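You operate a simulated robot arm through the tools that you are given. There is no shell and no other tool.

Carry out the task below with a simulated robot arm. There is one attempt and no reset: what you move stays moved.

JOB
Set the dusk sensor to 20 lux and 20 minutes, then test it.
Fine: open the sensor lid for the dials and shut it again; switch the sensor on and press the red TEST button once, so that the green garden lamp is lit; leave the mode dial.

The check looks at the end state, three seconds after you hand in, the way a careful person would. Anything else that was tipped, shoved, dropped, spilled or broken makes it a failure. A push-on lid holds only when it is set on centred and level and pressed home; a screw cap is set on level and turned clockwise until tight.

ROBOT AND FRAMES
A 6-joint arm with a two-finger parallel gripper, fixed in place. Base frame: the origin is at the foot of the arm, x ahead of it, y to its left, z up. Readings come in cm, degrees, newtons and seconds.
With the tool pointing down near the work surface it reaches from about 36 to 76 cm from the base axis. Its first joint turns from -66.0 to 66.0 degrees. Payload 2.45 kg.
Tool frame: the origin (TCP) lies between the finger pads and is the grasp point; the fingertips stand 2.4 cm ahead of it; z points along the fingers, y is the line along which they close. Largest opening 6.8 cm; finger width 1.7, thickness 1; the body of the gripper, 4 by 7 cm, starts 4.1 cm behind the TCP.
Orientation is that of the tool frame in the base frame, as [roll, pitch, yaw] about the fixed x, y, z axes, in that order (R = Rz(yaw) Ry(pitch) Rx(roll)). With the fingers straight down and closing along the base's y, the tool's x points along the base's -x, its y along +y and its z along -z.

CONTROLS
- The arm moves only by the tool move_arm. Its argument "rows" is a list of rows, each a list of 3 entries, a list of its own where there are three numbers: the gripper command, from -1 (fully open) to 1 (shut), values between in proportion, then the shift along the base's x, y, z in units of 200 mm (1.0 is 200 mm), then the turn, a rotation vector about the base's x, y, z in units of 60 degrees (1.0 is 60 degrees). In form: [[claw, [x, y, z], [ax, ay, az]], ...]. A call has 1 to 20 rows; each row is the pose to reach, as a shift and turn from the pose commanded when the call began. A call with a number of a shift or a turn outside -1 to 1 is refused whole. Each row takes 0.2 s and may step no farther than 5 cm and 8.6 degrees from the row before; otherwise, or with a gripper value out of range, the whole call is refused. A pose out of reach is approached as far as the arm can. The call stops where the force on the tool passes 90 N (or 10 N more than at its start, if that is more) or the arm is blocked; 0.2 s more then pass. Each finger travels about 10.8 cm/s and halts on what it meets, pressing with about 39 N; the grip force reading is that of the motor and also rises with nothing between the fingers. The clock runs only during rows and for 0.2 s after the last one: add rows that repeat a pose to give the fingers time. It gives the time, the measured TCP pose, the force on the tool (base axes), the opening and the grip force at its end, in the units of the frame above (readings bear some noise), with the torque about the TCP (base axes, N m) and any sound that the robot's microphone picked up.
- Cameras (640 x 400 px; columns grow to the right, rows downward): "scene" is fixed at [17.96, 41.88, 148.5]; the picture's right is [-0.66, -0.75, 0.00], its down [-0.28, 0.24, -0.93] and it looks along [0.70, -0.61, -0.37] (base axes); focal length 353 px, centre (320, 200). "wrist" rides on the gripper at [8.4, 1.1, -7.5] in the tool frame; the picture's right is [-0.13, 0.99, 0.00], its down [-0.60, -0.08, -0.79] and it looks along [-0.79, -0.10, 0.61] (tool axes); focal length 251 px, centre (320, 200). There is no depth. A picture from a camera that has moved, and an enlarged one, comes with that camera's place and axes in the base frame and with its lens.
- get_image(camera): a new picture of that camera. It takes no simulated time.
- close_up(camera, box): a new picture of the part [left, top, right, bottom] of that camera's present view, enlarged. It takes no simulated time.
- finish_job(): hands the job in; it is judged then, once.

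Nothing tells you positions but the pictures and the camera data. Unless the task says otherwise, let go and move clear before handing in.

The tools are called by a JSON object that holds its "fn" and its "kwargs". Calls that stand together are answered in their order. move_arm: Moves the arm, as the interface text tells. Its arguments: {"type":"object","properties":{"rows":{"type":"array"}},"required":["rows"]} The other tools are called the same way: get_image (camera) takes a picture; close_up (camera, box) takes an enlarged picture of a part of a camera's view; finish_job () hands the job in.

At the start:

```text
time_s: 0.0
tool_pos: [48.81, 11.41, 132.6]
tcp_rot: [179.9, 0.0, 180.0]
contact_force: [-0.4, 0.3, -0.1]
torque: [0.03, 0.0, 0.01]
gripper_width: 6.79
finger_force: 0.1
```

scene: 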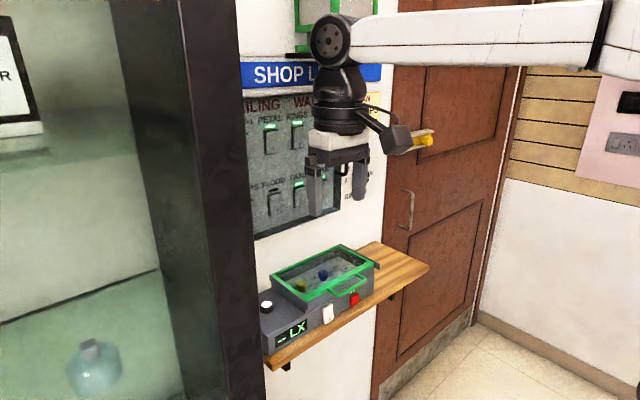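
wrist: 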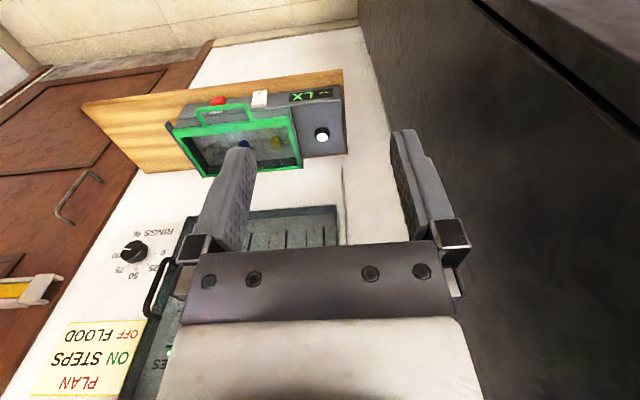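

I see a wall panel and a shelf with a dusk sensor unit (green-framed lid, white knob, LX display, white switch, red button). I'll look closer before moving.

{"fn": "close_up", "kwargs": {"camera": "scene", "box": [240, 230, 440, 380]}}

{"fn": "close_up", "kwargs": {"camera": "scene", "box": [235, 0, 435, 240]}}

{"fn": "close_up", "kwargs": {"camera": "wrist", "box": [150, 70, 370, 210]}}

{"fn": "close_up", "kwargs": {"camera": "wrist", "box": [0, 190, 360, 400]}}

```text
2.67 times, centred on (340, 305) of scene
camera zoom: at [17.96, 41.88, 148.5], right [-0.66, -0.75, 0.0], down [-0.28, 0.24, -0.93], along [0.7, -0.61, -0.37], focal length 940 px, centre (267, -80)
```

zoom: 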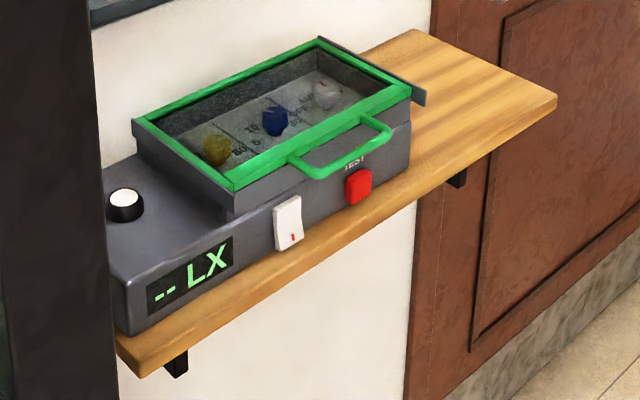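

```text
1.67 times, centred on (335, 120) of scene
camera zoom: at [17.96, 41.88, 148.5], right [-0.66, -0.75, 0.0], down [-0.28, 0.24, -0.93], along [0.7, -0.61, -0.37], focal length 588 px, centre (295, 333)
```

zoom: 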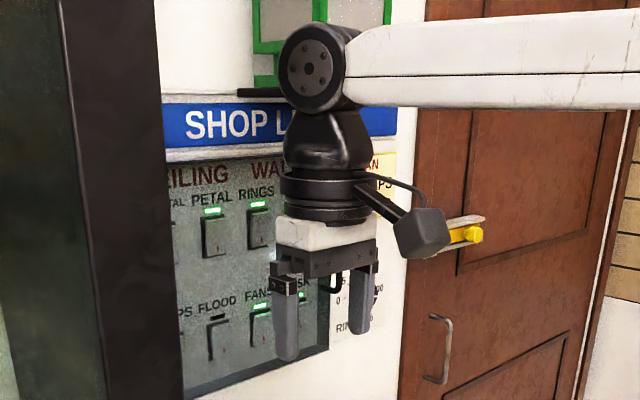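

```text
2.86 times, centred on (260, 140) of wrist
camera zoom: at [40.52, 12.45, 140.24], right [0.13, 0.99, 0.0], down [0.6, -0.08, 0.79], along [0.79, -0.1, -0.61], focal length 718 px, centre (491, 371)
```

zoom: 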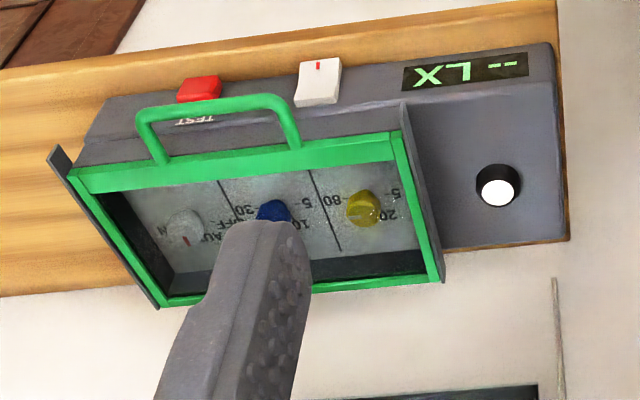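

```text
1.78 times, centred on (180, 295) of wrist
camera zoom: at [40.52, 12.45, 140.24], right [0.13, 0.99, 0.0], down [0.6, -0.08, 0.79], along [0.79, -0.1, -0.61], focal length 447 px, centre (569, 31)
```

zoom: 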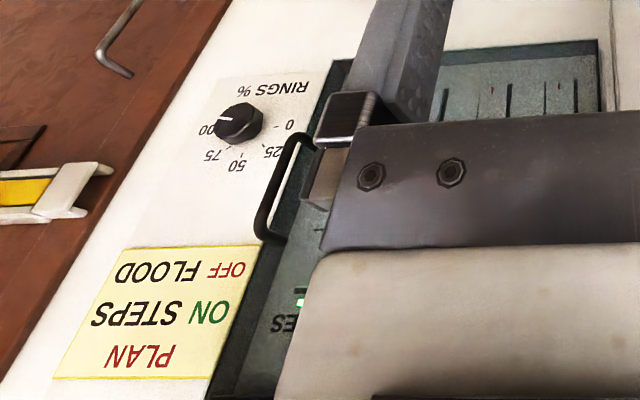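

The device sits on a shelf along the y direction with its front facing the robot. I'll take more enlarged views of the lid, the dials and the rest of the scene to find the lamp and the lid's hinge.

{"fn": "close_up", "kwargs": {"camera": "scene", "box": [270, 235, 390, 310]}}

{"fn": "close_up", "kwargs": {"camera": "wrist", "box": [160, 80, 310, 180]}}

{"fn": "close_up", "kwargs": {"camera": "scene", "box": [240, 0, 400, 100]}}

{"fn": "close_up", "kwargs": {"camera": "scene", "box": [240, 90, 400, 240]}}

{"fn": "close_up", "kwargs": {"camera": "scene", "box": [0, 200, 240, 400]}}

```text
5.33 times, centred on (330, 272) of scene
camera zoom: at [17.96, 41.88, 148.5], right [-0.66, -0.75, 0.0], down [-0.28, 0.24, -0.93], along [0.7, -0.61, -0.37], focal length 1881 px, centre (267, -187)
```

zoom: 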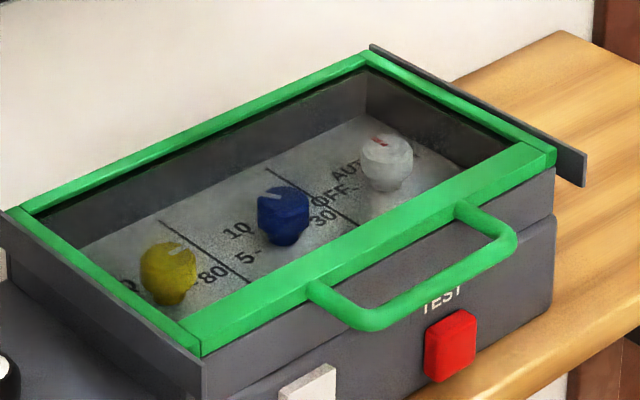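

```text
4.00 times, centred on (235, 130) of wrist
camera zoom: at [40.52, 12.45, 140.24], right [0.13, 0.99, 0.0], down [0.6, -0.08, 0.79], along [0.79, -0.1, -0.61], focal length 1006 px, centre (660, 480)
```

zoom: 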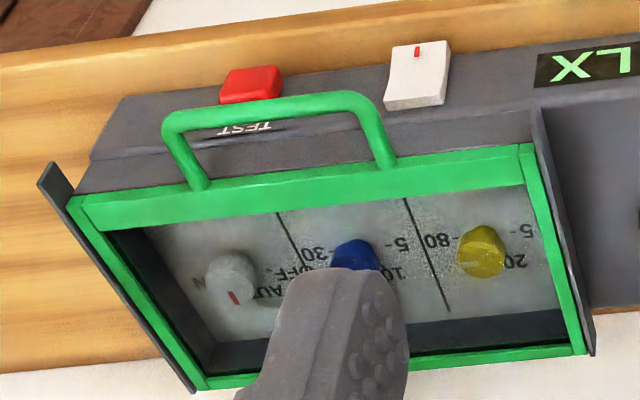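

```text
4.00 times, centred on (320, 50) of scene
camera zoom: at [17.96, 41.88, 148.5], right [-0.66, -0.75, 0.0], down [-0.28, 0.24, -0.93], along [0.7, -0.61, -0.37], focal length 1411 px, centre (320, 800)
```

zoom: 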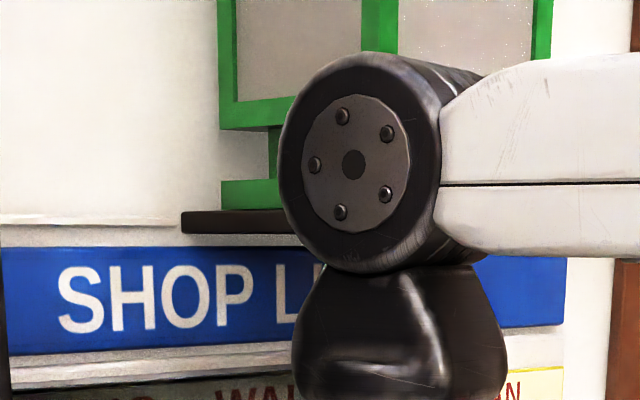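

```text
2.67 times, centred on (320, 165) of scene
camera zoom: at [17.96, 41.88, 148.5], right [-0.66, -0.75, 0.0], down [-0.28, 0.24, -0.93], along [0.7, -0.61, -0.37], focal length 940 px, centre (320, 293)
```

zoom: 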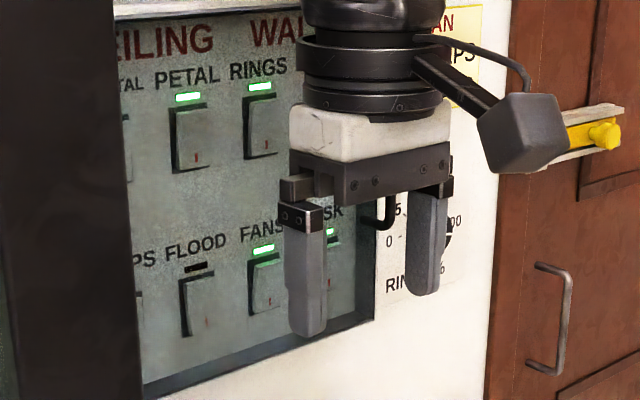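

```text
2.00 times, centred on (120, 300) of scene
camera zoom: at [17.96, 41.88, 148.5], right [-0.66, -0.75, 0.0], down [-0.28, 0.24, -0.93], along [0.7, -0.61, -0.37], focal length 705 px, centre (720, 0)
```

zoom: 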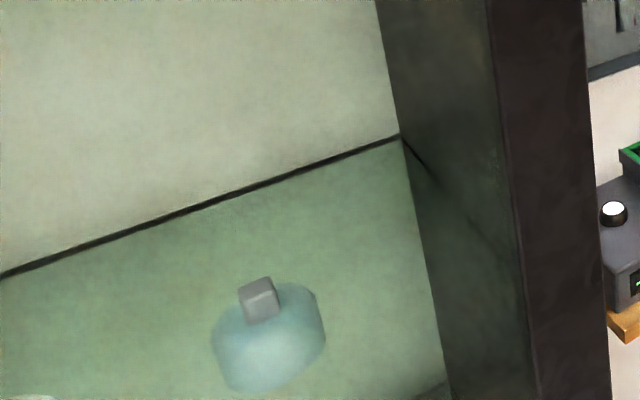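

Rough triangulation puts the lid at x 67–80, y −19 to 3, z ≈ 100, and the dials at about x 73 with yellow y −1, blue y −7 and grey y −14. The TEST button is near (65, −10.5, 95) and the switch near (65, −2.4, 95). I'll bring the wrist camera closer for a better look.

{"fn": "move_arm", "kwargs": {"rows": [[-1, [0.11, -0.13, -0.12], [0, 0, 0]], [-1, [0.22, -0.26, -0.24], [0, 0, 0]], [-1, [0.33, -0.39, -0.36], [0, 0, 0]], [-1, [0.44, -0.52, -0.48], [0, 0, 0]], [-1, [0.55, -0.65, -0.6], [0, 0, 0]], [-1, [0.66, -0.77, -0.7], [0, 0, 0]], [-1, [0.66, -0.77, -0.7], [0, 0, 0]]]}}

```text
time_s: 1.6
tool_pos: [62.14, -4.02, 118.61]
tcp_rot: [179.8, 0.0, -180.0]
contact_force: [-0.1, 0.3, 0.4]
torque: [-0.04, 0.0, -0.03]
gripper_width: 6.76
finger_force: 0.0
```

The arm is now above the front of the device. I'll take pictures from here.

{"fn": "get_image", "kwargs": {"camera": "wrist"}}

{"fn": "close_up", "kwargs": {"camera": "wrist", "box": [200, 40, 440, 190]}}

{"fn": "get_image", "kwargs": {"camera": "scene"}}

{"fn": "close_up", "kwargs": {"camera": "scene", "box": [235, 0, 395, 100]}}

```text
taken
camera wrist: at [53.69, -2.96, 126.24], right [0.13, 0.99, 0.0], down [0.6, -0.08, 0.79], along [0.79, -0.1, -0.61], focal length 251 px, centre (320, 200)
```

wrist: 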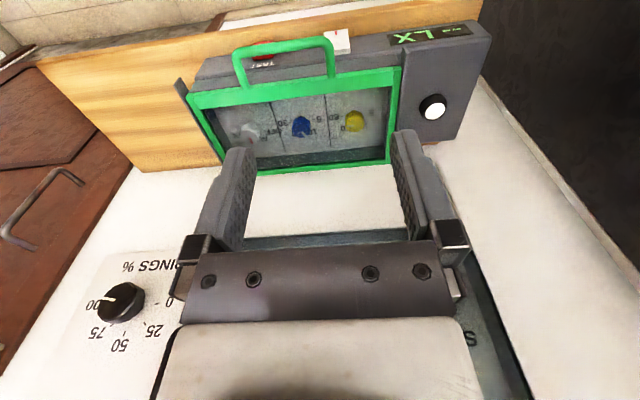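

```text
2.67 times, centred on (320, 115) of wrist
camera zoom: at [53.69, -2.96, 126.24], right [0.13, 0.99, 0.0], down [0.6, -0.08, 0.79], along [0.79, -0.1, -0.61], focal length 670 px, centre (320, 427)
```

zoom: 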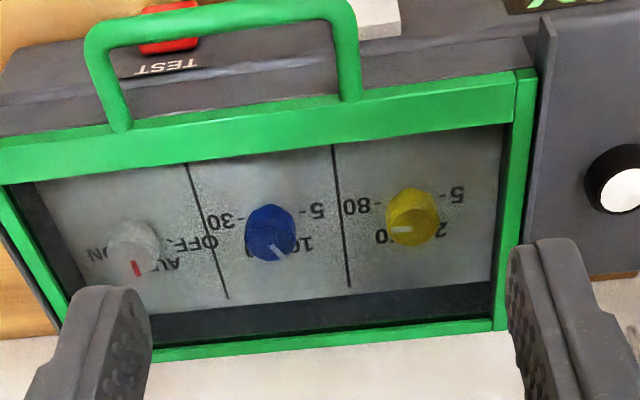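

```text
taken
```

scene: 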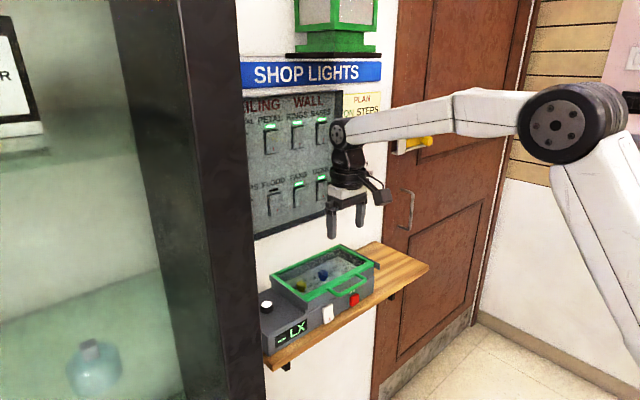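

```text
4.00 times, centred on (315, 50) of scene
camera zoom: at [17.96, 41.88, 148.5], right [-0.66, -0.75, 0.0], down [-0.28, 0.24, -0.93], along [0.7, -0.61, -0.37], focal length 1411 px, centre (340, 800)
```

zoom: 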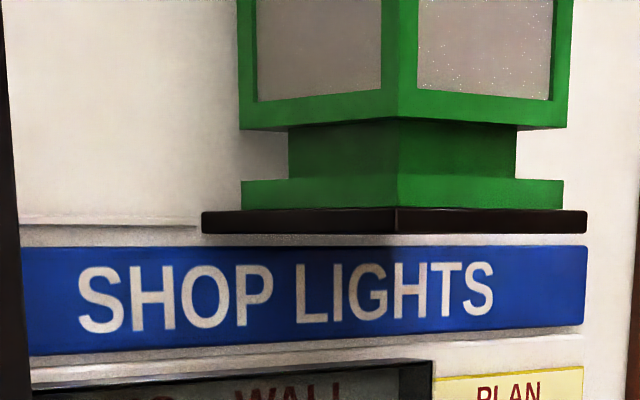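

The dials are visible through the glass, with text that reads from the front. I'll enlarge further to read the scales, pointers and lid edges.

{"fn": "close_up", "kwargs": {"camera": "wrist", "box": [270, 90, 400, 170]}}

{"fn": "close_up", "kwargs": {"camera": "wrist", "box": [170, 60, 290, 180]}}

{"fn": "close_up", "kwargs": {"camera": "wrist", "box": [320, 20, 480, 120]}}

{"fn": "close_up", "kwargs": {"camera": "scene", "box": [240, 80, 400, 240]}}

```text
4.92 times, centred on (335, 130) of wrist
camera zoom: at [53.69, -2.96, 126.24], right [0.13, 0.99, 0.0], down [0.6, -0.08, 0.79], along [0.79, -0.1, -0.61], focal length 1238 px, centre (246, 545)
```

zoom: 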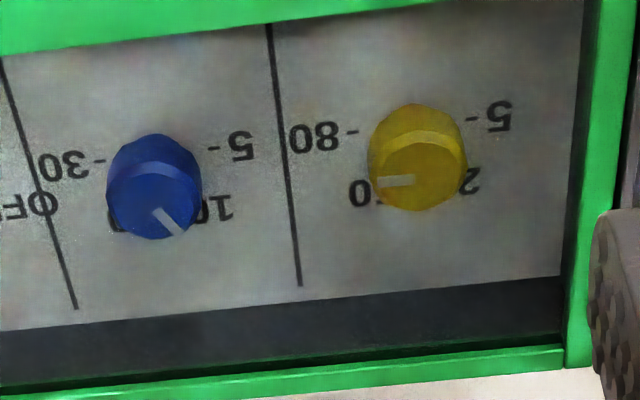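

```text
3.33 times, centred on (230, 120) of wrist
camera zoom: at [53.69, -2.96, 126.24], right [0.13, 0.99, 0.0], down [0.6, -0.08, 0.79], along [0.79, -0.1, -0.61], focal length 838 px, centre (620, 467)
```

zoom: 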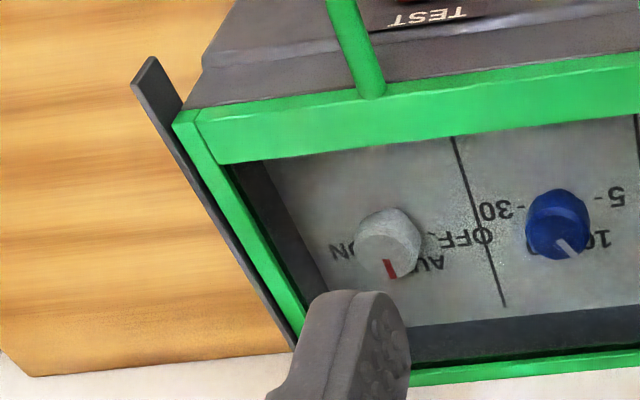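

```text
4.00 times, centred on (400, 70) of wrist
camera zoom: at [53.69, -2.96, 126.24], right [0.13, 0.99, 0.0], down [0.6, -0.08, 0.79], along [0.79, -0.1, -0.61], focal length 1006 px, centre (0, 720)
```

zoom: 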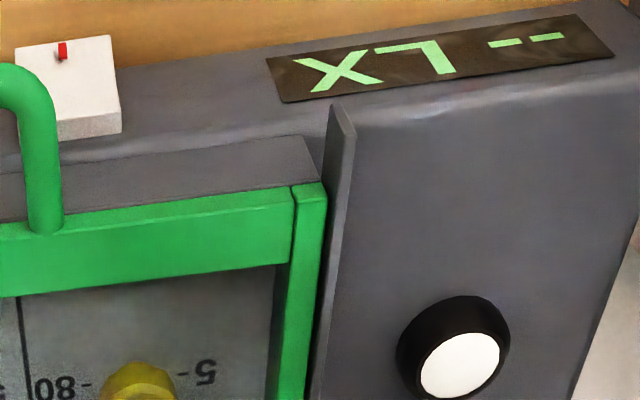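

```text
2.50 times, centred on (320, 160) of scene
camera zoom: at [17.96, 41.88, 148.5], right [-0.66, -0.75, 0.0], down [-0.28, 0.24, -0.93], along [0.7, -0.61, -0.37], focal length 882 px, centre (320, 300)
```

zoom: 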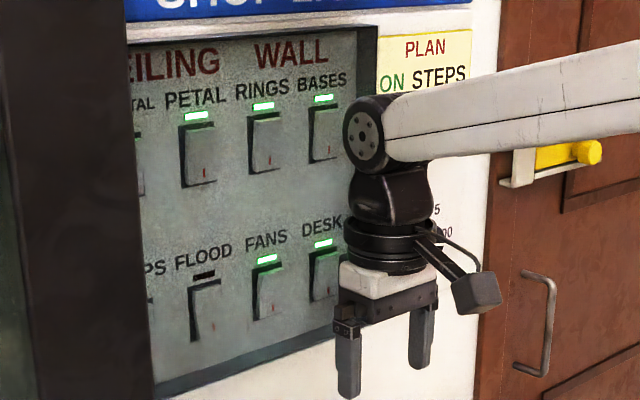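

Scales as I read them from the front: yellow 5 (left), 20, 40, 80 (right); blue 5, 10, 20, 30; mode on AUTO. I still don't know how the lid opens, so next I'll take a low front view of the lid, handle, switch and button.

{"fn": "move_arm", "kwargs": {"rows": [[-1, [-0.12, -0.01, -0.12], [0, -0.08, 0]], [-1, [-0.24, -0.02, -0.26], [0, -0.16, 0]], [-1, [-0.35, -0.03, -0.42], [0, -0.25, 0]], [-1, [-0.43, -0.04, -0.58], [0, -0.33, 0]], [-1, [-0.48, -0.05, -0.74], [0, -0.42, 0]], [-1, [-0.51, -0.05, -0.88], [0, -0.5, 0]], [-1, [-0.51, -0.05, -0.88], [0, -0.5, 0]]]}}

{"fn": "get_image", "kwargs": {"camera": "wrist"}}

```text
time_s: 3.2
tool_pos: [52.03, -4.96, 101.35]
tcp_rot: [-180.0, 29.4, -179.0]
contact_force: [0.2, 0.8, -0.2]
torque: [0.0, 0.02, -0.01]
gripper_width: 6.79
finger_force: 0.1
out of reach, approached as far as the arm can: row 6, 7
```

```text
taken
camera wrist: at [40.95, -4.04, 103.88], right [0.1, 0.99, 0.06], down [0.14, -0.08, 0.99], along [0.99, -0.09, -0.14], focal length 251 px, centre (320, 200)
```

wrist: 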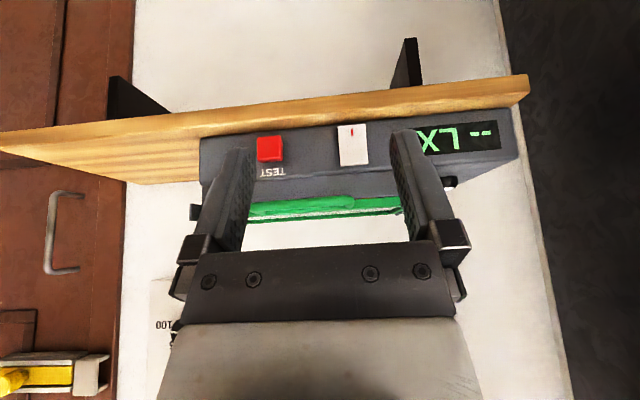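

This is a low front view of the device. I'll enlarge it for the lid side, the handle, the switch and the button.

{"fn": "close_up", "kwargs": {"camera": "wrist", "box": [180, 110, 340, 230]}}

{"fn": "close_up", "kwargs": {"camera": "wrist", "box": [320, 100, 540, 230]}}

```text
3.33 times, centred on (260, 170) of wrist
camera zoom: at [40.95, -4.04, 103.88], right [0.1, 0.99, 0.06], down [0.14, -0.08, 0.99], along [0.99, -0.09, -0.14], focal length 838 px, centre (520, 300)
```

zoom: 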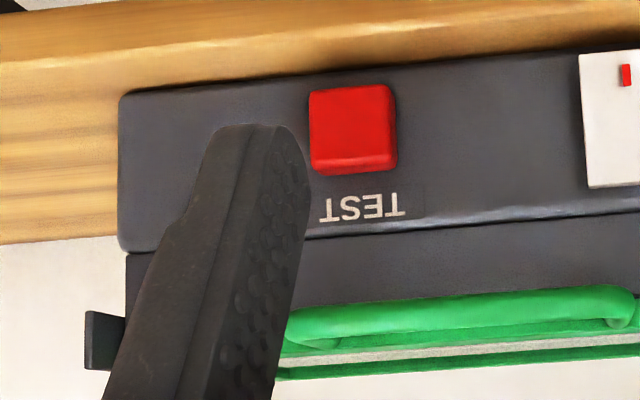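

```text
2.91 times, centred on (430, 165) of wrist
camera zoom: at [40.95, -4.04, 103.88], right [0.1, 0.99, 0.06], down [0.14, -0.08, 0.99], along [0.99, -0.09, -0.14], focal length 731 px, centre (0, 302)
```

zoom: 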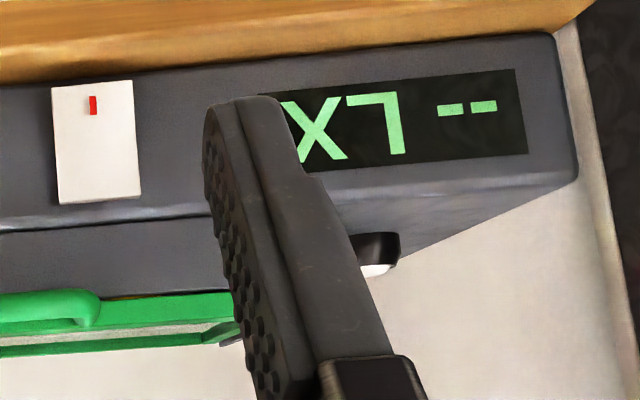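

The handle is a horizontal loop at the front of the lid. I'll raise the arm and look at the lid's back edge from above for a hinge.

{"fn": "move_arm", "kwargs": {"rows": [[-1, [0.0, 0, 0.2], [0, 0.1, 0]], [-1, [0.0, 0, 0.4], [0, 0.2, 0]], [-1, [0.1, 0, 0.6], [0, 0.3, 0]], [-1, [0.3, -0.03, 0.65], [0, 0.4, 0]], [-1, [0.5, -0.07, 0.65], [0, 0.5, 0]], [-1, [0.7, -0.11, 0.65], [0, 0.5, 0]], [-1, [0.9, -0.15, 0.65], [0, 0.5, 0]], [-1, [0.9, -0.15, 0.65], [0, 0.5, 0]]]}}

{"fn": "get_image", "kwargs": {"camera": "wrist"}}

{"fn": "close_up", "kwargs": {"camera": "wrist", "box": [120, 80, 480, 300]}}

{"fn": "close_up", "kwargs": {"camera": "scene", "box": [260, 200, 440, 320]}}

```text
time_s: 5.0
tool_pos: [69.98, -8.04, 114.31]
tcp_rot: [179.9, -0.1, 180.0]
contact_force: [0.2, -0.2, 0.5]
torque: [0.01, 0.02, -0.02]
gripper_width: 6.79
finger_force: 0.1
out of reach, approached as far as the arm can: row 1
```

```text
taken
camera wrist: at [61.62, -6.93, 121.95], right [0.13, 0.99, 0.0], down [0.6, -0.08, 0.79], along [0.79, -0.1, -0.61], focal length 251 px, centre (320, 200)
```

wrist: 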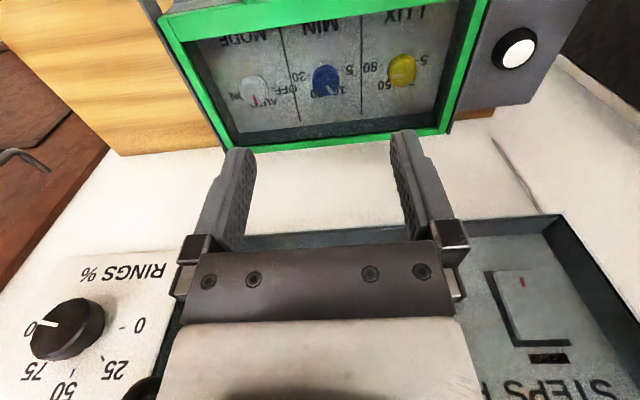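

```text
1.78 times, centred on (300, 190) of wrist
camera zoom: at [61.62, -6.93, 121.95], right [0.13, 0.99, 0.0], down [0.6, -0.08, 0.79], along [0.79, -0.1, -0.61], focal length 447 px, centre (356, 218)
```

zoom: 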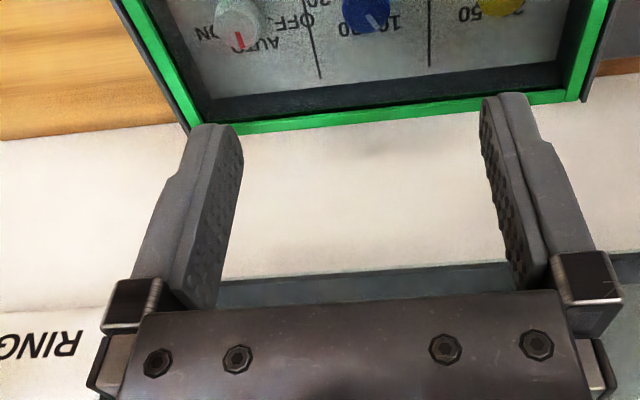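

```text
3.33 times, centred on (350, 260) of scene
camera zoom: at [17.96, 41.88, 148.5], right [-0.66, -0.75, 0.0], down [-0.28, 0.24, -0.93], along [0.7, -0.61, -0.37], focal length 1176 px, centre (220, 0)
```

zoom: 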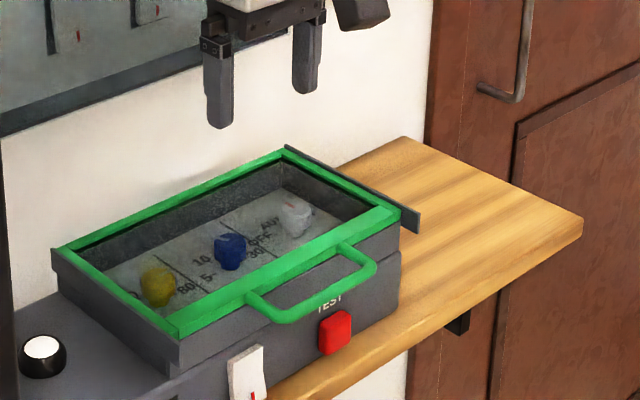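

I'll enlarge the dials and the panel rocker from this angle.

{"fn": "close_up", "kwargs": {"camera": "wrist", "box": [280, 0, 450, 140]}}

{"fn": "close_up", "kwargs": {"camera": "wrist", "box": [160, 20, 320, 140]}}

{"fn": "close_up", "kwargs": {"camera": "wrist", "box": [460, 220, 640, 400]}}

```text
2.86 times, centred on (365, 70) of wrist
camera zoom: at [61.62, -6.93, 121.95], right [0.13, 0.99, 0.0], down [0.6, -0.08, 0.79], along [0.79, -0.1, -0.61], focal length 718 px, centre (191, 571)
```

zoom: 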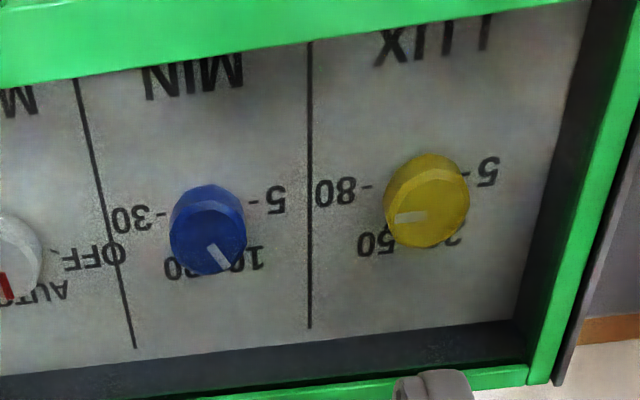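

```text
3.33 times, centred on (240, 80) of wrist
camera zoom: at [61.62, -6.93, 121.95], right [0.13, 0.99, 0.0], down [0.6, -0.08, 0.79], along [0.79, -0.1, -0.61], focal length 838 px, centre (587, 600)
```

zoom: 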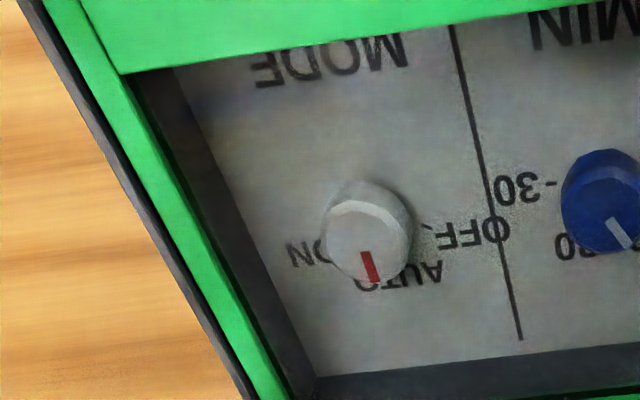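

```text
2.22 times, centred on (550, 310) of wrist
camera zoom: at [61.62, -6.93, 121.95], right [0.13, 0.99, 0.0], down [0.6, -0.08, 0.79], along [0.79, -0.1, -0.61], focal length 559 px, centre (-191, -44)
```

zoom: 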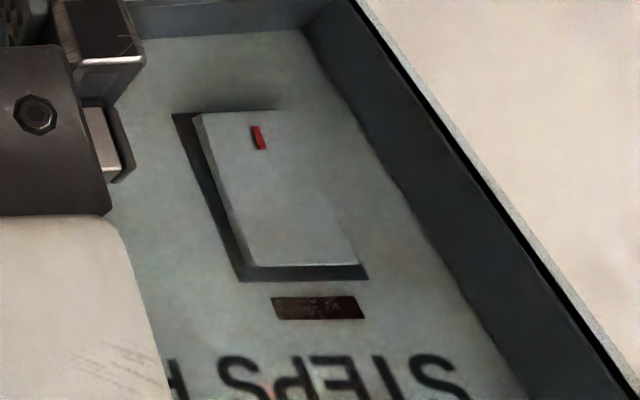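

The dial scales are clear: LUX 5/20/50/80, MIN 5/10/20/30, and mode points at AUTO. I'll compare lit and unlit panel rockers to learn which tilt means ON.

{"fn": "close_up", "kwargs": {"camera": "scene", "box": [255, 110, 335, 160]}}

{"fn": "close_up", "kwargs": {"camera": "scene", "box": [255, 170, 335, 220]}}

{"fn": "close_up", "kwargs": {"camera": "scene", "box": [300, 280, 370, 330]}}

{"fn": "close_up", "kwargs": {"camera": "scene", "box": [260, 240, 340, 290]}}

{"fn": "close_up", "kwargs": {"camera": "scene", "box": [330, 230, 410, 290]}}

```text
8.00 times, centred on (295, 135) of scene
camera zoom: at [17.96, 41.88, 148.5], right [-0.66, -0.75, 0.0], down [-0.28, 0.24, -0.93], along [0.7, -0.61, -0.37], focal length 2821 px, centre (520, 720)
```

zoom: 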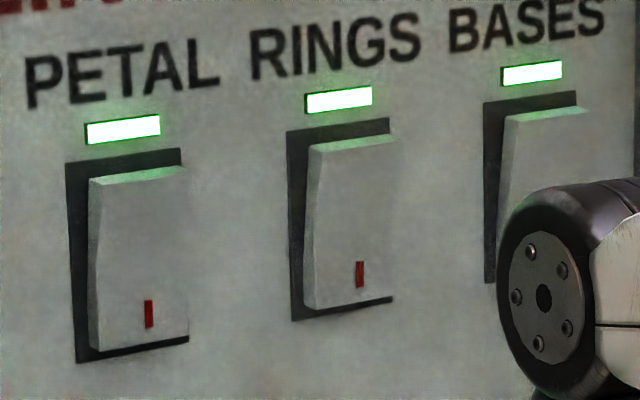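

```text
8.00 times, centred on (295, 195) of scene
camera zoom: at [17.96, 41.88, 148.5], right [-0.66, -0.75, 0.0], down [-0.28, 0.24, -0.93], along [0.7, -0.61, -0.37], focal length 2821 px, centre (520, 240)
```

zoom: 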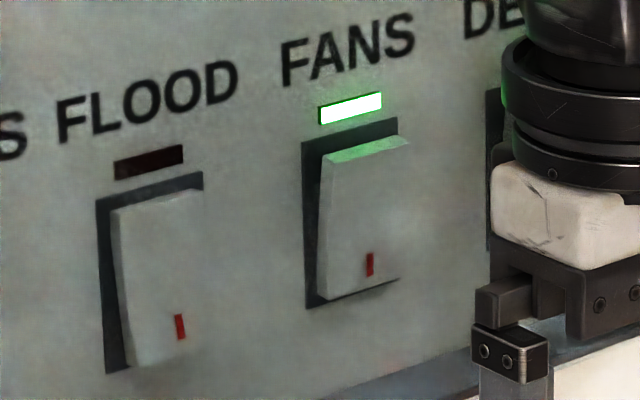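

```text
8.00 times, centred on (335, 305) of scene
camera zoom: at [17.96, 41.88, 148.5], right [-0.66, -0.75, 0.0], down [-0.28, 0.24, -0.93], along [0.7, -0.61, -0.37], focal length 2821 px, centre (200, -640)
```

zoom: 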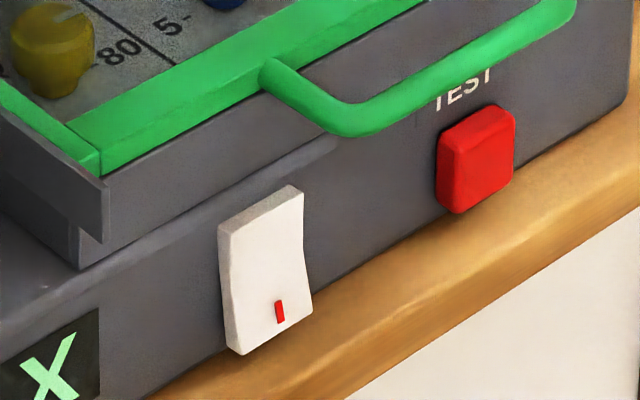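

```text
8.00 times, centred on (300, 265) of scene
camera zoom: at [17.96, 41.88, 148.5], right [-0.66, -0.75, 0.0], down [-0.28, 0.24, -0.93], along [0.7, -0.61, -0.37], focal length 2821 px, centre (480, -320)
```

zoom: 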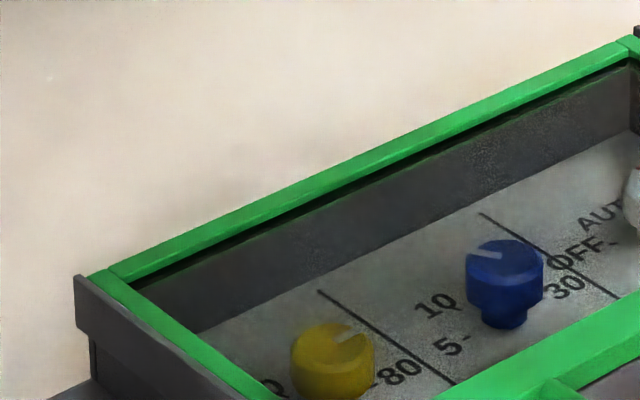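

```text
6.67 times, centred on (370, 260) of scene
camera zoom: at [17.96, 41.88, 148.5], right [-0.66, -0.75, 0.0], down [-0.28, 0.24, -0.93], along [0.7, -0.61, -0.37], focal length 2351 px, centre (-13, -200)
```

zoom: 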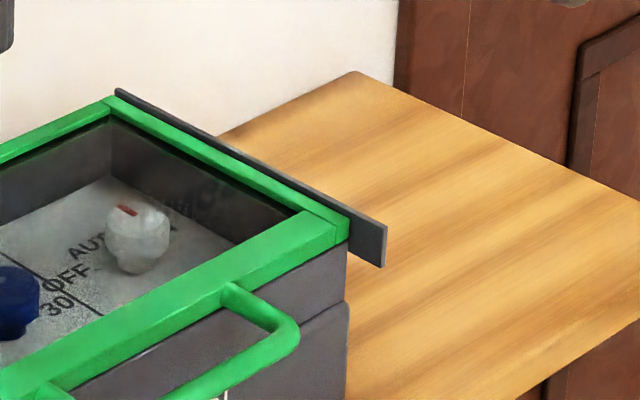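

Lit panel rockers have their bottom (red mark) pressed in, so the sensor's white rocker, with its bottom sticking out, is off. The lid has side rails, no hinge knuckles and a front pull handle near (62.7, −8, 101), so it looks like a slider. I'll turn the gripper 90° above the handle so the fingers close along x.

{"fn": "move_arm", "kwargs": {"rows": [[-1, [-0.06, 0, 0], [0, 0, 0.125]], [-1, [-0.12, 0, 0], [0, 0, 0.25]], [-1, [-0.18, 0, 0], [0, 0, 0.375]], [-1, [-0.24, 0, 0], [0, 0, 0.5]], [-1, [-0.3, 0, 0], [0, 0, 0.625]], [-1, [-0.36, 0, 0], [0, 0, 0.75]], [-1, [-0.36, 0, 0], [0, 0, 0.875]], [-1, [-0.36, 0, 0], [0, 0, 1.0]], [-1, [-0.36, 0, 0], [0, 0, 1.0]]]}}

{"fn": "get_image", "kwargs": {"camera": "wrist"}}

```text
time_s: 7.0
tool_pos: [62.94, -7.8, 114.41]
tcp_rot: [179.9, 0.0, -119.9]
contact_force: [-0.1, 0.1, -0.5]
torque: [0.0, 0.0, -0.01]
gripper_width: 6.8
finger_force: 0.0
```

```text
taken
camera wrist: at [57.75, -14.67, 122.02], right [-0.8, 0.61, 0.0], down [0.37, 0.48, 0.79], along [0.48, 0.63, -0.61], focal length 251 px, centre (320, 200)
```

wrist: 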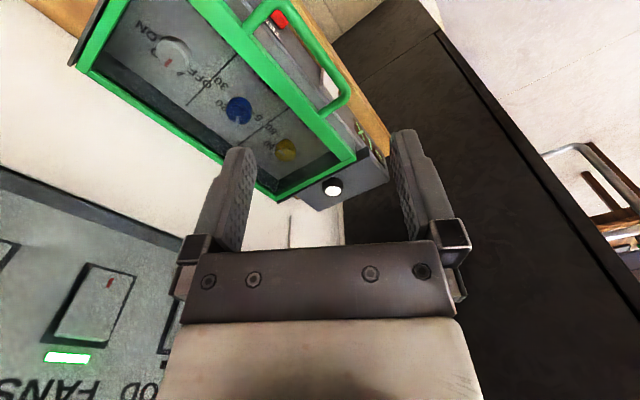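

Rotation worked. I'll finish the turn to 90° and come down to just above the handle with a partly closed gripper, then look.

{"fn": "move_arm", "kwargs": {"rows": [[-0.5, [0, 0, -0.1], [0, 0, 0.125]], [-0.2, [0, 0, -0.2], [0, 0, 0.25]], [0.1, [-0.01, -0.01, -0.3], [0, 0, 0.375]], [0.12, [-0.01, -0.01, -0.4], [0, 0, 0.5]], [0.12, [-0.01, -0.01, -0.4], [0, 0, 0.5]]]}}

{"fn": "get_image", "kwargs": {"camera": "wrist"}}

{"fn": "close_up", "kwargs": {"camera": "scene", "box": [270, 200, 430, 320]}}

```text
time_s: 8.2
tool_pos: [62.67, -8.1, 106.41]
tcp_rot: [179.9, -0.1, -89.9]
contact_force: [-0.2, -0.5, -0.2]
torque: [0.01, 0.02, 0.02]
gripper_width: 2.99
finger_force: 0.1
```

```text
taken
camera wrist: at [61.58, -16.57, 114.07], right [-0.99, 0.13, 0.0], down [0.08, 0.6, 0.79], along [0.1, 0.79, -0.61], focal length 251 px, centre (320, 200)
```

wrist: 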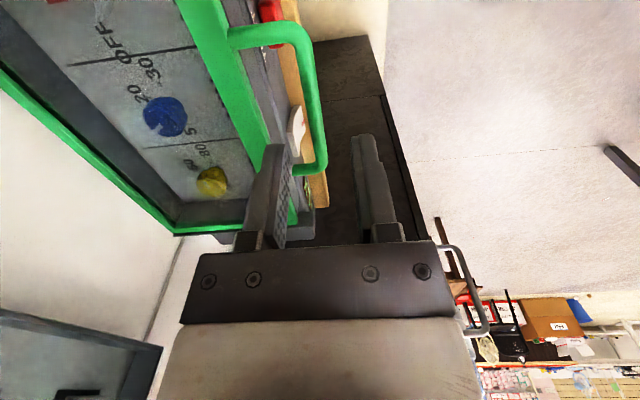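

```text
3.33 times, centred on (350, 260) of scene
camera zoom: at [17.96, 41.88, 148.5], right [-0.66, -0.75, 0.0], down [-0.28, 0.24, -0.93], along [0.7, -0.61, -0.37], focal length 1176 px, centre (220, 0)
```

zoom: 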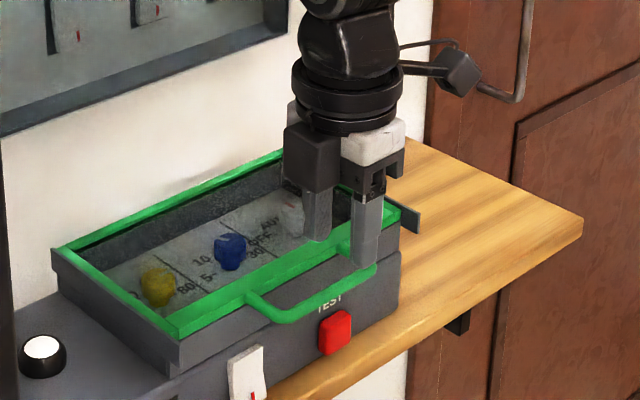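

The fingers straddle the handle bar, which I now place at x ≈ 63.0. I'll shift slightly and descend around the bar without closing.

{"fn": "move_arm", "kwargs": {"rows": [[0.12, [0.015, 0, -0.06], [0, 0, 0]], [0.12, [0.015, 0, -0.12], [0, 0, 0]], [0.12, [0.015, 0, -0.19], [0, 0, 0]], [0.12, [0.015, 0, -0.265], [0, 0, 0]], [0.12, [0.015, 0, -0.265], [0, 0, 0]]]}}

{"fn": "get_image", "kwargs": {"camera": "wrist"}}

{"fn": "close_up", "kwargs": {"camera": "scene", "box": [300, 230, 420, 320]}}

```text
time_s: 9.4
tool_pos: [62.93, -8.21, 101.05]
tcp_rot: [179.9, 0.0, -90.0]
contact_force: [0.3, -0.8, 0.4]
torque: [0.0, -0.02, -0.04]
gripper_width: 3.0
finger_force: 0.1
```

```text
taken
camera wrist: at [61.9, -16.58, 108.72], right [-0.99, 0.13, 0.0], down [0.08, 0.6, 0.79], along [0.1, 0.79, -0.61], focal length 251 px, centre (320, 200)
```

wrist: 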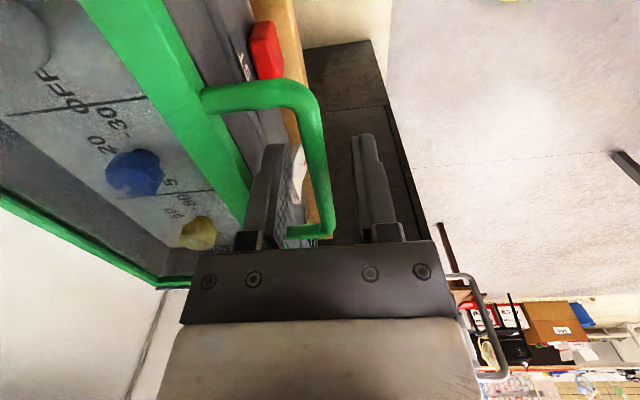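

```text
4.44 times, centred on (360, 275) of scene
camera zoom: at [17.96, 41.88, 148.5], right [-0.66, -0.75, 0.0], down [-0.28, 0.24, -0.93], along [0.7, -0.61, -0.37], focal length 1567 px, centre (142, -133)
```

zoom: 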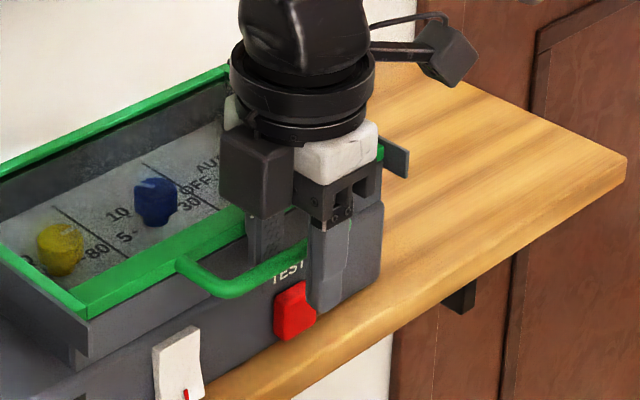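

The bar lies between the fingers with no contact. I'll close on it and read the forces.

{"fn": "move_arm", "kwargs": {"rows": [[0.5, [0, 0, 0], [0, 0, 0]], [1, [0, 0, 0], [0, 0, 0]], [1, [0, 0, 0], [0, 0, 0]]]}}

{"fn": "get_image", "kwargs": {"camera": "wrist"}}

```text
time_s: 10.2
tool_pos: [63.03, -8.11, 101.16]
tcp_rot: [179.9, 0.0, -90.0]
contact_force: [1.4, -1.6, -2.1]
torque: [0.14, -0.04, 0.46]
gripper_width: 0.87
finger_force: 30.4
```

```text
taken
camera wrist: at [61.92, -16.58, 108.73], right [-0.99, 0.13, 0.0], down [0.08, 0.6, 0.79], along [0.1, 0.79, -0.61], focal length 251 px, centre (320, 200)
```

wrist: 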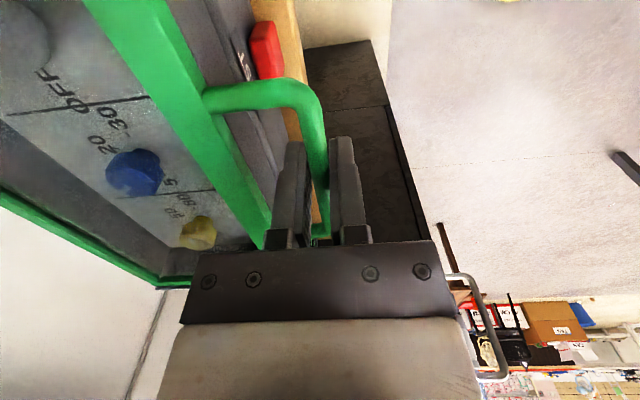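

The handle is gripped (0.87 cm bar). I'll try a small gentle pull forward (−x) of about 0.5 cm and watch the force.

{"fn": "move_arm", "kwargs": {"rows": [[1, [-0.01, 0, 0], [0, 0, 0]], [1, [-0.02, 0, 0], [0, 0, 0]], [1, [-0.025, 0, 0], [0, 0, 0]]]}}

```text
time_s: 11.0
tool_pos: [62.59, -8.08, 101.24]
tcp_rot: [179.9, 0.0, -90.0]
contact_force: [3.5, -3.5, -1.4]
torque: [-0.02, -0.02, 0.44]
gripper_width: 0.87
finger_force: 30.8
```

It moved with only a few newtons. I'll check whether the lid, not the box, shifted.

{"fn": "move_arm", "kwargs": {"rows": [[1, [-0.02, 0, 0], [0, 0, 0]], [1, [-0.05, 0, 0], [0, 0, 0]], [1, [-0.05, 0, 0], [0, 0, 0]]]}}

{"fn": "close_up", "kwargs": {"camera": "scene", "box": [260, 230, 420, 350]}}

{"fn": "get_image", "kwargs": {"camera": "wrist"}}

```text
time_s: 11.8
tool_pos: [61.47, -8.14, 101.09]
tcp_rot: [179.8, -0.1, -90.0]
contact_force: [-0.4, -2.7, -0.7]
torque: [-0.41, -0.01, 0.44]
gripper_width: 0.86
finger_force: 30.6
```

```text
3.33 times, centred on (340, 290) of scene
camera zoom: at [17.96, 41.87, 148.51], right [-0.66, -0.75, 0.0], down [-0.28, 0.24, -0.93], along [0.7, -0.61, -0.37], focal length 1176 px, centre (253, -100)
```

zoom: 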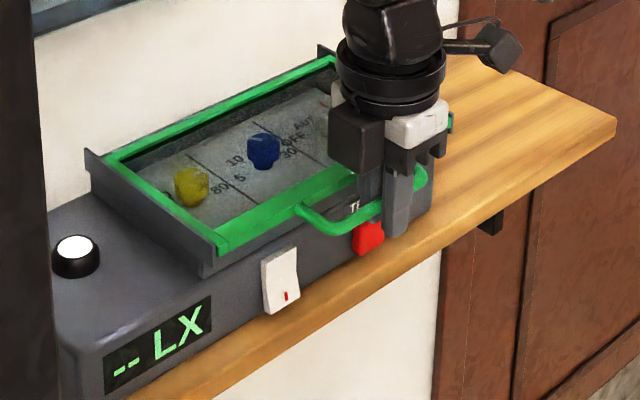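

```text
taken
camera wrist: at [60.38, -16.58, 108.73], right [-0.99, 0.13, 0.0], down [0.08, 0.6, 0.79], along [0.1, 0.79, -0.61], focal length 251 px, centre (320, 200)
```

wrist: 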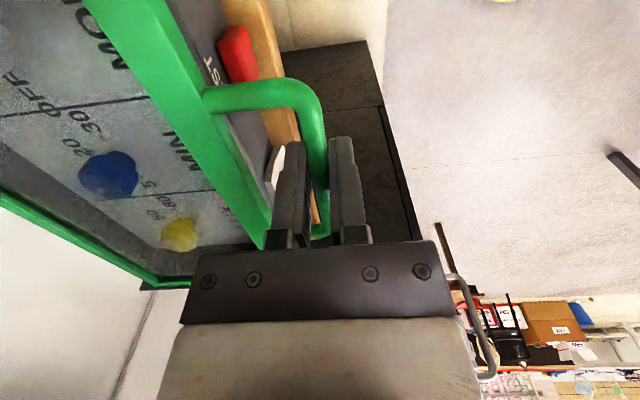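

The lid slides forward in its rails while the box stays put. I'll keep pulling in steady steps.

{"fn": "move_arm", "kwargs": {"rows": [[1, [-0.05, 0, 0], [0, 0, 0]], [1, [-0.1, 0, 0], [0, 0, 0]], [1, [-0.15, 0, 0], [0, 0, 0]], [1, [-0.2, 0, 0], [0, 0, 0]], [1, [-0.25, 0, 0], [0, 0, 0]], [1, [-0.3, 0, 0], [0, 0, 0]], [1, [-0.3, 0, 0], [0, 0, 0]]]}}

{"fn": "close_up", "kwargs": {"camera": "scene", "box": [260, 230, 440, 365]}}

```text
time_s: 13.4
tool_pos: [55.46, -8.25, 101.25]
tcp_rot: [179.9, 0.0, -90.0]
contact_force: [0.6, -12.1, -2.3]
torque: [-0.3, 0.0, 0.49]
gripper_width: 0.88
finger_force: 30.4
```

```text
2.96 times, centred on (350, 298) of scene
camera zoom: at [17.96, 41.85, 148.51], right [-0.66, -0.75, 0.0], down [-0.28, 0.24, -0.93], along [0.7, -0.61, -0.37], focal length 1045 px, centre (231, -89)
```

zoom: 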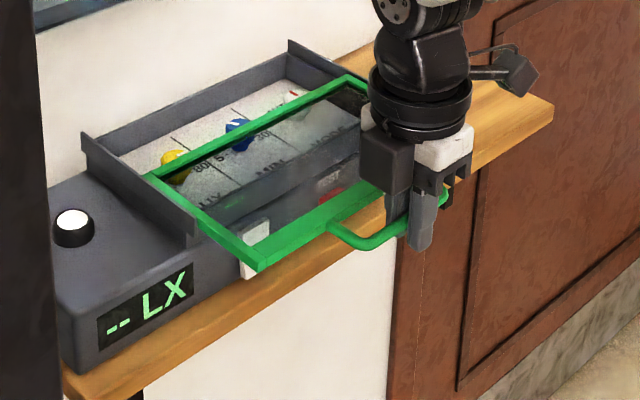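

The lid is about 7.6 cm open with slight sideways force. I'll relax that by a small −y shift and pull about 3.5 cm more.

{"fn": "move_arm", "kwargs": {"rows": [[1, [0, -0.008, 0], [0, 0, 0]], [1, [-0.04, -0.009, 0], [0, 0, 0]], [1, [-0.08, -0.01, 0], [0, 0, 0]], [1, [-0.12, -0.011, 0], [0, 0, 0]], [1, [-0.15, -0.012, 0], [0, 0, 0]], [1, [-0.15, -0.012, 0], [0, 0, 0]]]}}

{"fn": "close_up", "kwargs": {"camera": "scene", "box": [260, 230, 440, 365]}}

{"fn": "get_image", "kwargs": {"camera": "wrist"}}

```text
time_s: 14.8
tool_pos: [52.37, -8.14, 101.06]
tcp_rot: [179.9, 0.0, -89.9]
contact_force: [0.6, 24.5, 2.3]
torque: [0.17, 0.03, 0.51]
gripper_width: 0.85
finger_force: 30.6
```

```text
2.96 times, centred on (350, 298) of scene
camera zoom: at [17.96, 41.96, 148.48], right [-0.66, -0.75, 0.0], down [-0.28, 0.24, -0.93], along [0.7, -0.61, -0.37], focal length 1045 px, centre (231, -89)
```

zoom: 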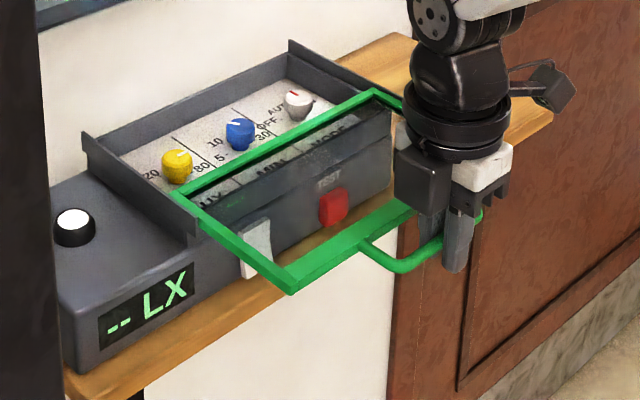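

```text
taken
camera wrist: at [51.37, -16.6, 108.72], right [-0.99, 0.13, 0.0], down [0.08, 0.6, 0.79], along [0.1, 0.79, -0.61], focal length 251 px, centre (320, 200)
```

wrist: 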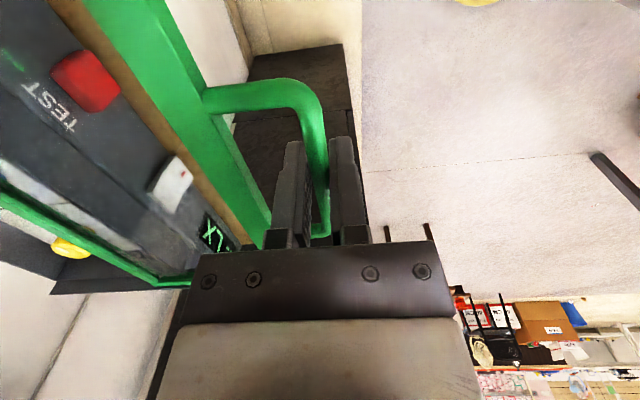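

The sideways force flipped sign, so I over-shifted; I'll correct y and pull about 1.2 cm further for clearance around the dials.

{"fn": "move_arm", "kwargs": {"rows": [[1, [0, 0.008, 0], [0, 0, 0]], [1, [-0.02, 0.008, 0], [0, 0, 0]], [1, [-0.04, 0.008, 0], [0, 0, 0]], [1, [-0.06, 0.008, 0], [0, 0, 0]], [1, [-0.06, 0.008, 0], [0, 0, 0]]]}}

```text
time_s: 16.0
tool_pos: [51.44, -8.02, 101.12]
tcp_rot: [-179.9, 0.0, -90.0]
contact_force: [30.2, 9.8, -19.2]
torque: [-0.01, -0.09, 0.38]
gripper_width: 0.87
finger_force: 30.2
```

I've reached the end stop at about 11.6 cm of travel. I'll back off slightly to relieve the force, then open the fingers and check the lid stays.

{"fn": "move_arm", "kwargs": {"rows": [[1, [0.012, 0.003, 0.003], [0, 0, 0]], [1, [0.016, 0.003, 0.003], [0, 0, 0]]]}}

```text
time_s: 16.6
tool_pos: [51.57, -8.12, 101.07]
tcp_rot: [179.7, 0.0, -90.0]
contact_force: [13.3, 2.1, -16.2]
torque: [-0.67, -0.08, 0.44]
gripper_width: 0.86
finger_force: 30.6
```

Some residual force remains (x 13 N, z −16 N). I'll ease off a little more and release.

{"fn": "move_arm", "kwargs": {"rows": [[1, [0.006, 0, -0.004], [0, 0, 0]], [1, [0.01, 0, -0.006], [0, 0, 0]], [1, [0.01, 0, -0.006], [0, 0, 0]]]}}

```text
time_s: 17.4
tool_pos: [51.74, -8.17, 101.05]
tcp_rot: [179.9, 0.0, -90.1]
contact_force: [-1.2, -5.2, 5.1]
torque: [0.45, 0.03, 0.5]
gripper_width: 0.86
finger_force: 30.9
```

Forces are near zero. I'll open to 3 cm and check.

{"fn": "move_arm", "kwargs": {"rows": [[0.6, [0, 0, 0], [0, 0, 0]], [0.12, [0, 0, 0], [0, 0, 0]], [0.12, [0, 0, 0], [0, 0, 0]]]}}

{"fn": "get_image", "kwargs": {"camera": "wrist"}}

{"fn": "close_up", "kwargs": {"camera": "scene", "box": [260, 230, 440, 365]}}

```text
time_s: 18.2
tool_pos: [51.88, -8.15, 101.06]
tcp_rot: [179.9, 0.0, -90.0]
contact_force: [-0.6, -0.3, -0.6]
torque: [0.01, 0.02, -0.01]
gripper_width: 2.96
finger_force: 0.0
```

```text
taken
camera wrist: at [50.71, -16.57, 108.68], right [-0.99, 0.13, 0.0], down [0.08, 0.6, 0.79], along [0.1, 0.79, -0.61], focal length 251 px, centre (320, 200)
```

wrist: 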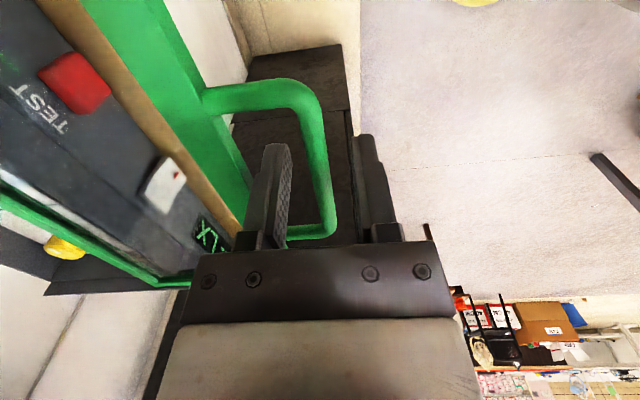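

```text
2.96 times, centred on (350, 298) of scene
camera zoom: at [17.96, 41.88, 148.5], right [-0.66, -0.75, 0.0], down [-0.28, 0.24, -0.93], along [0.7, -0.61, -0.37], focal length 1045 px, centre (231, -89)
```

zoom: 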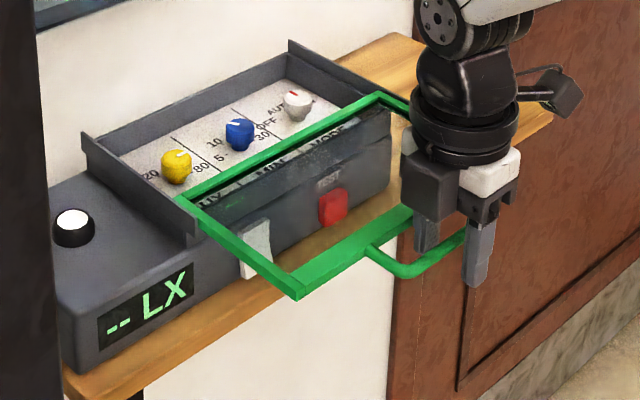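

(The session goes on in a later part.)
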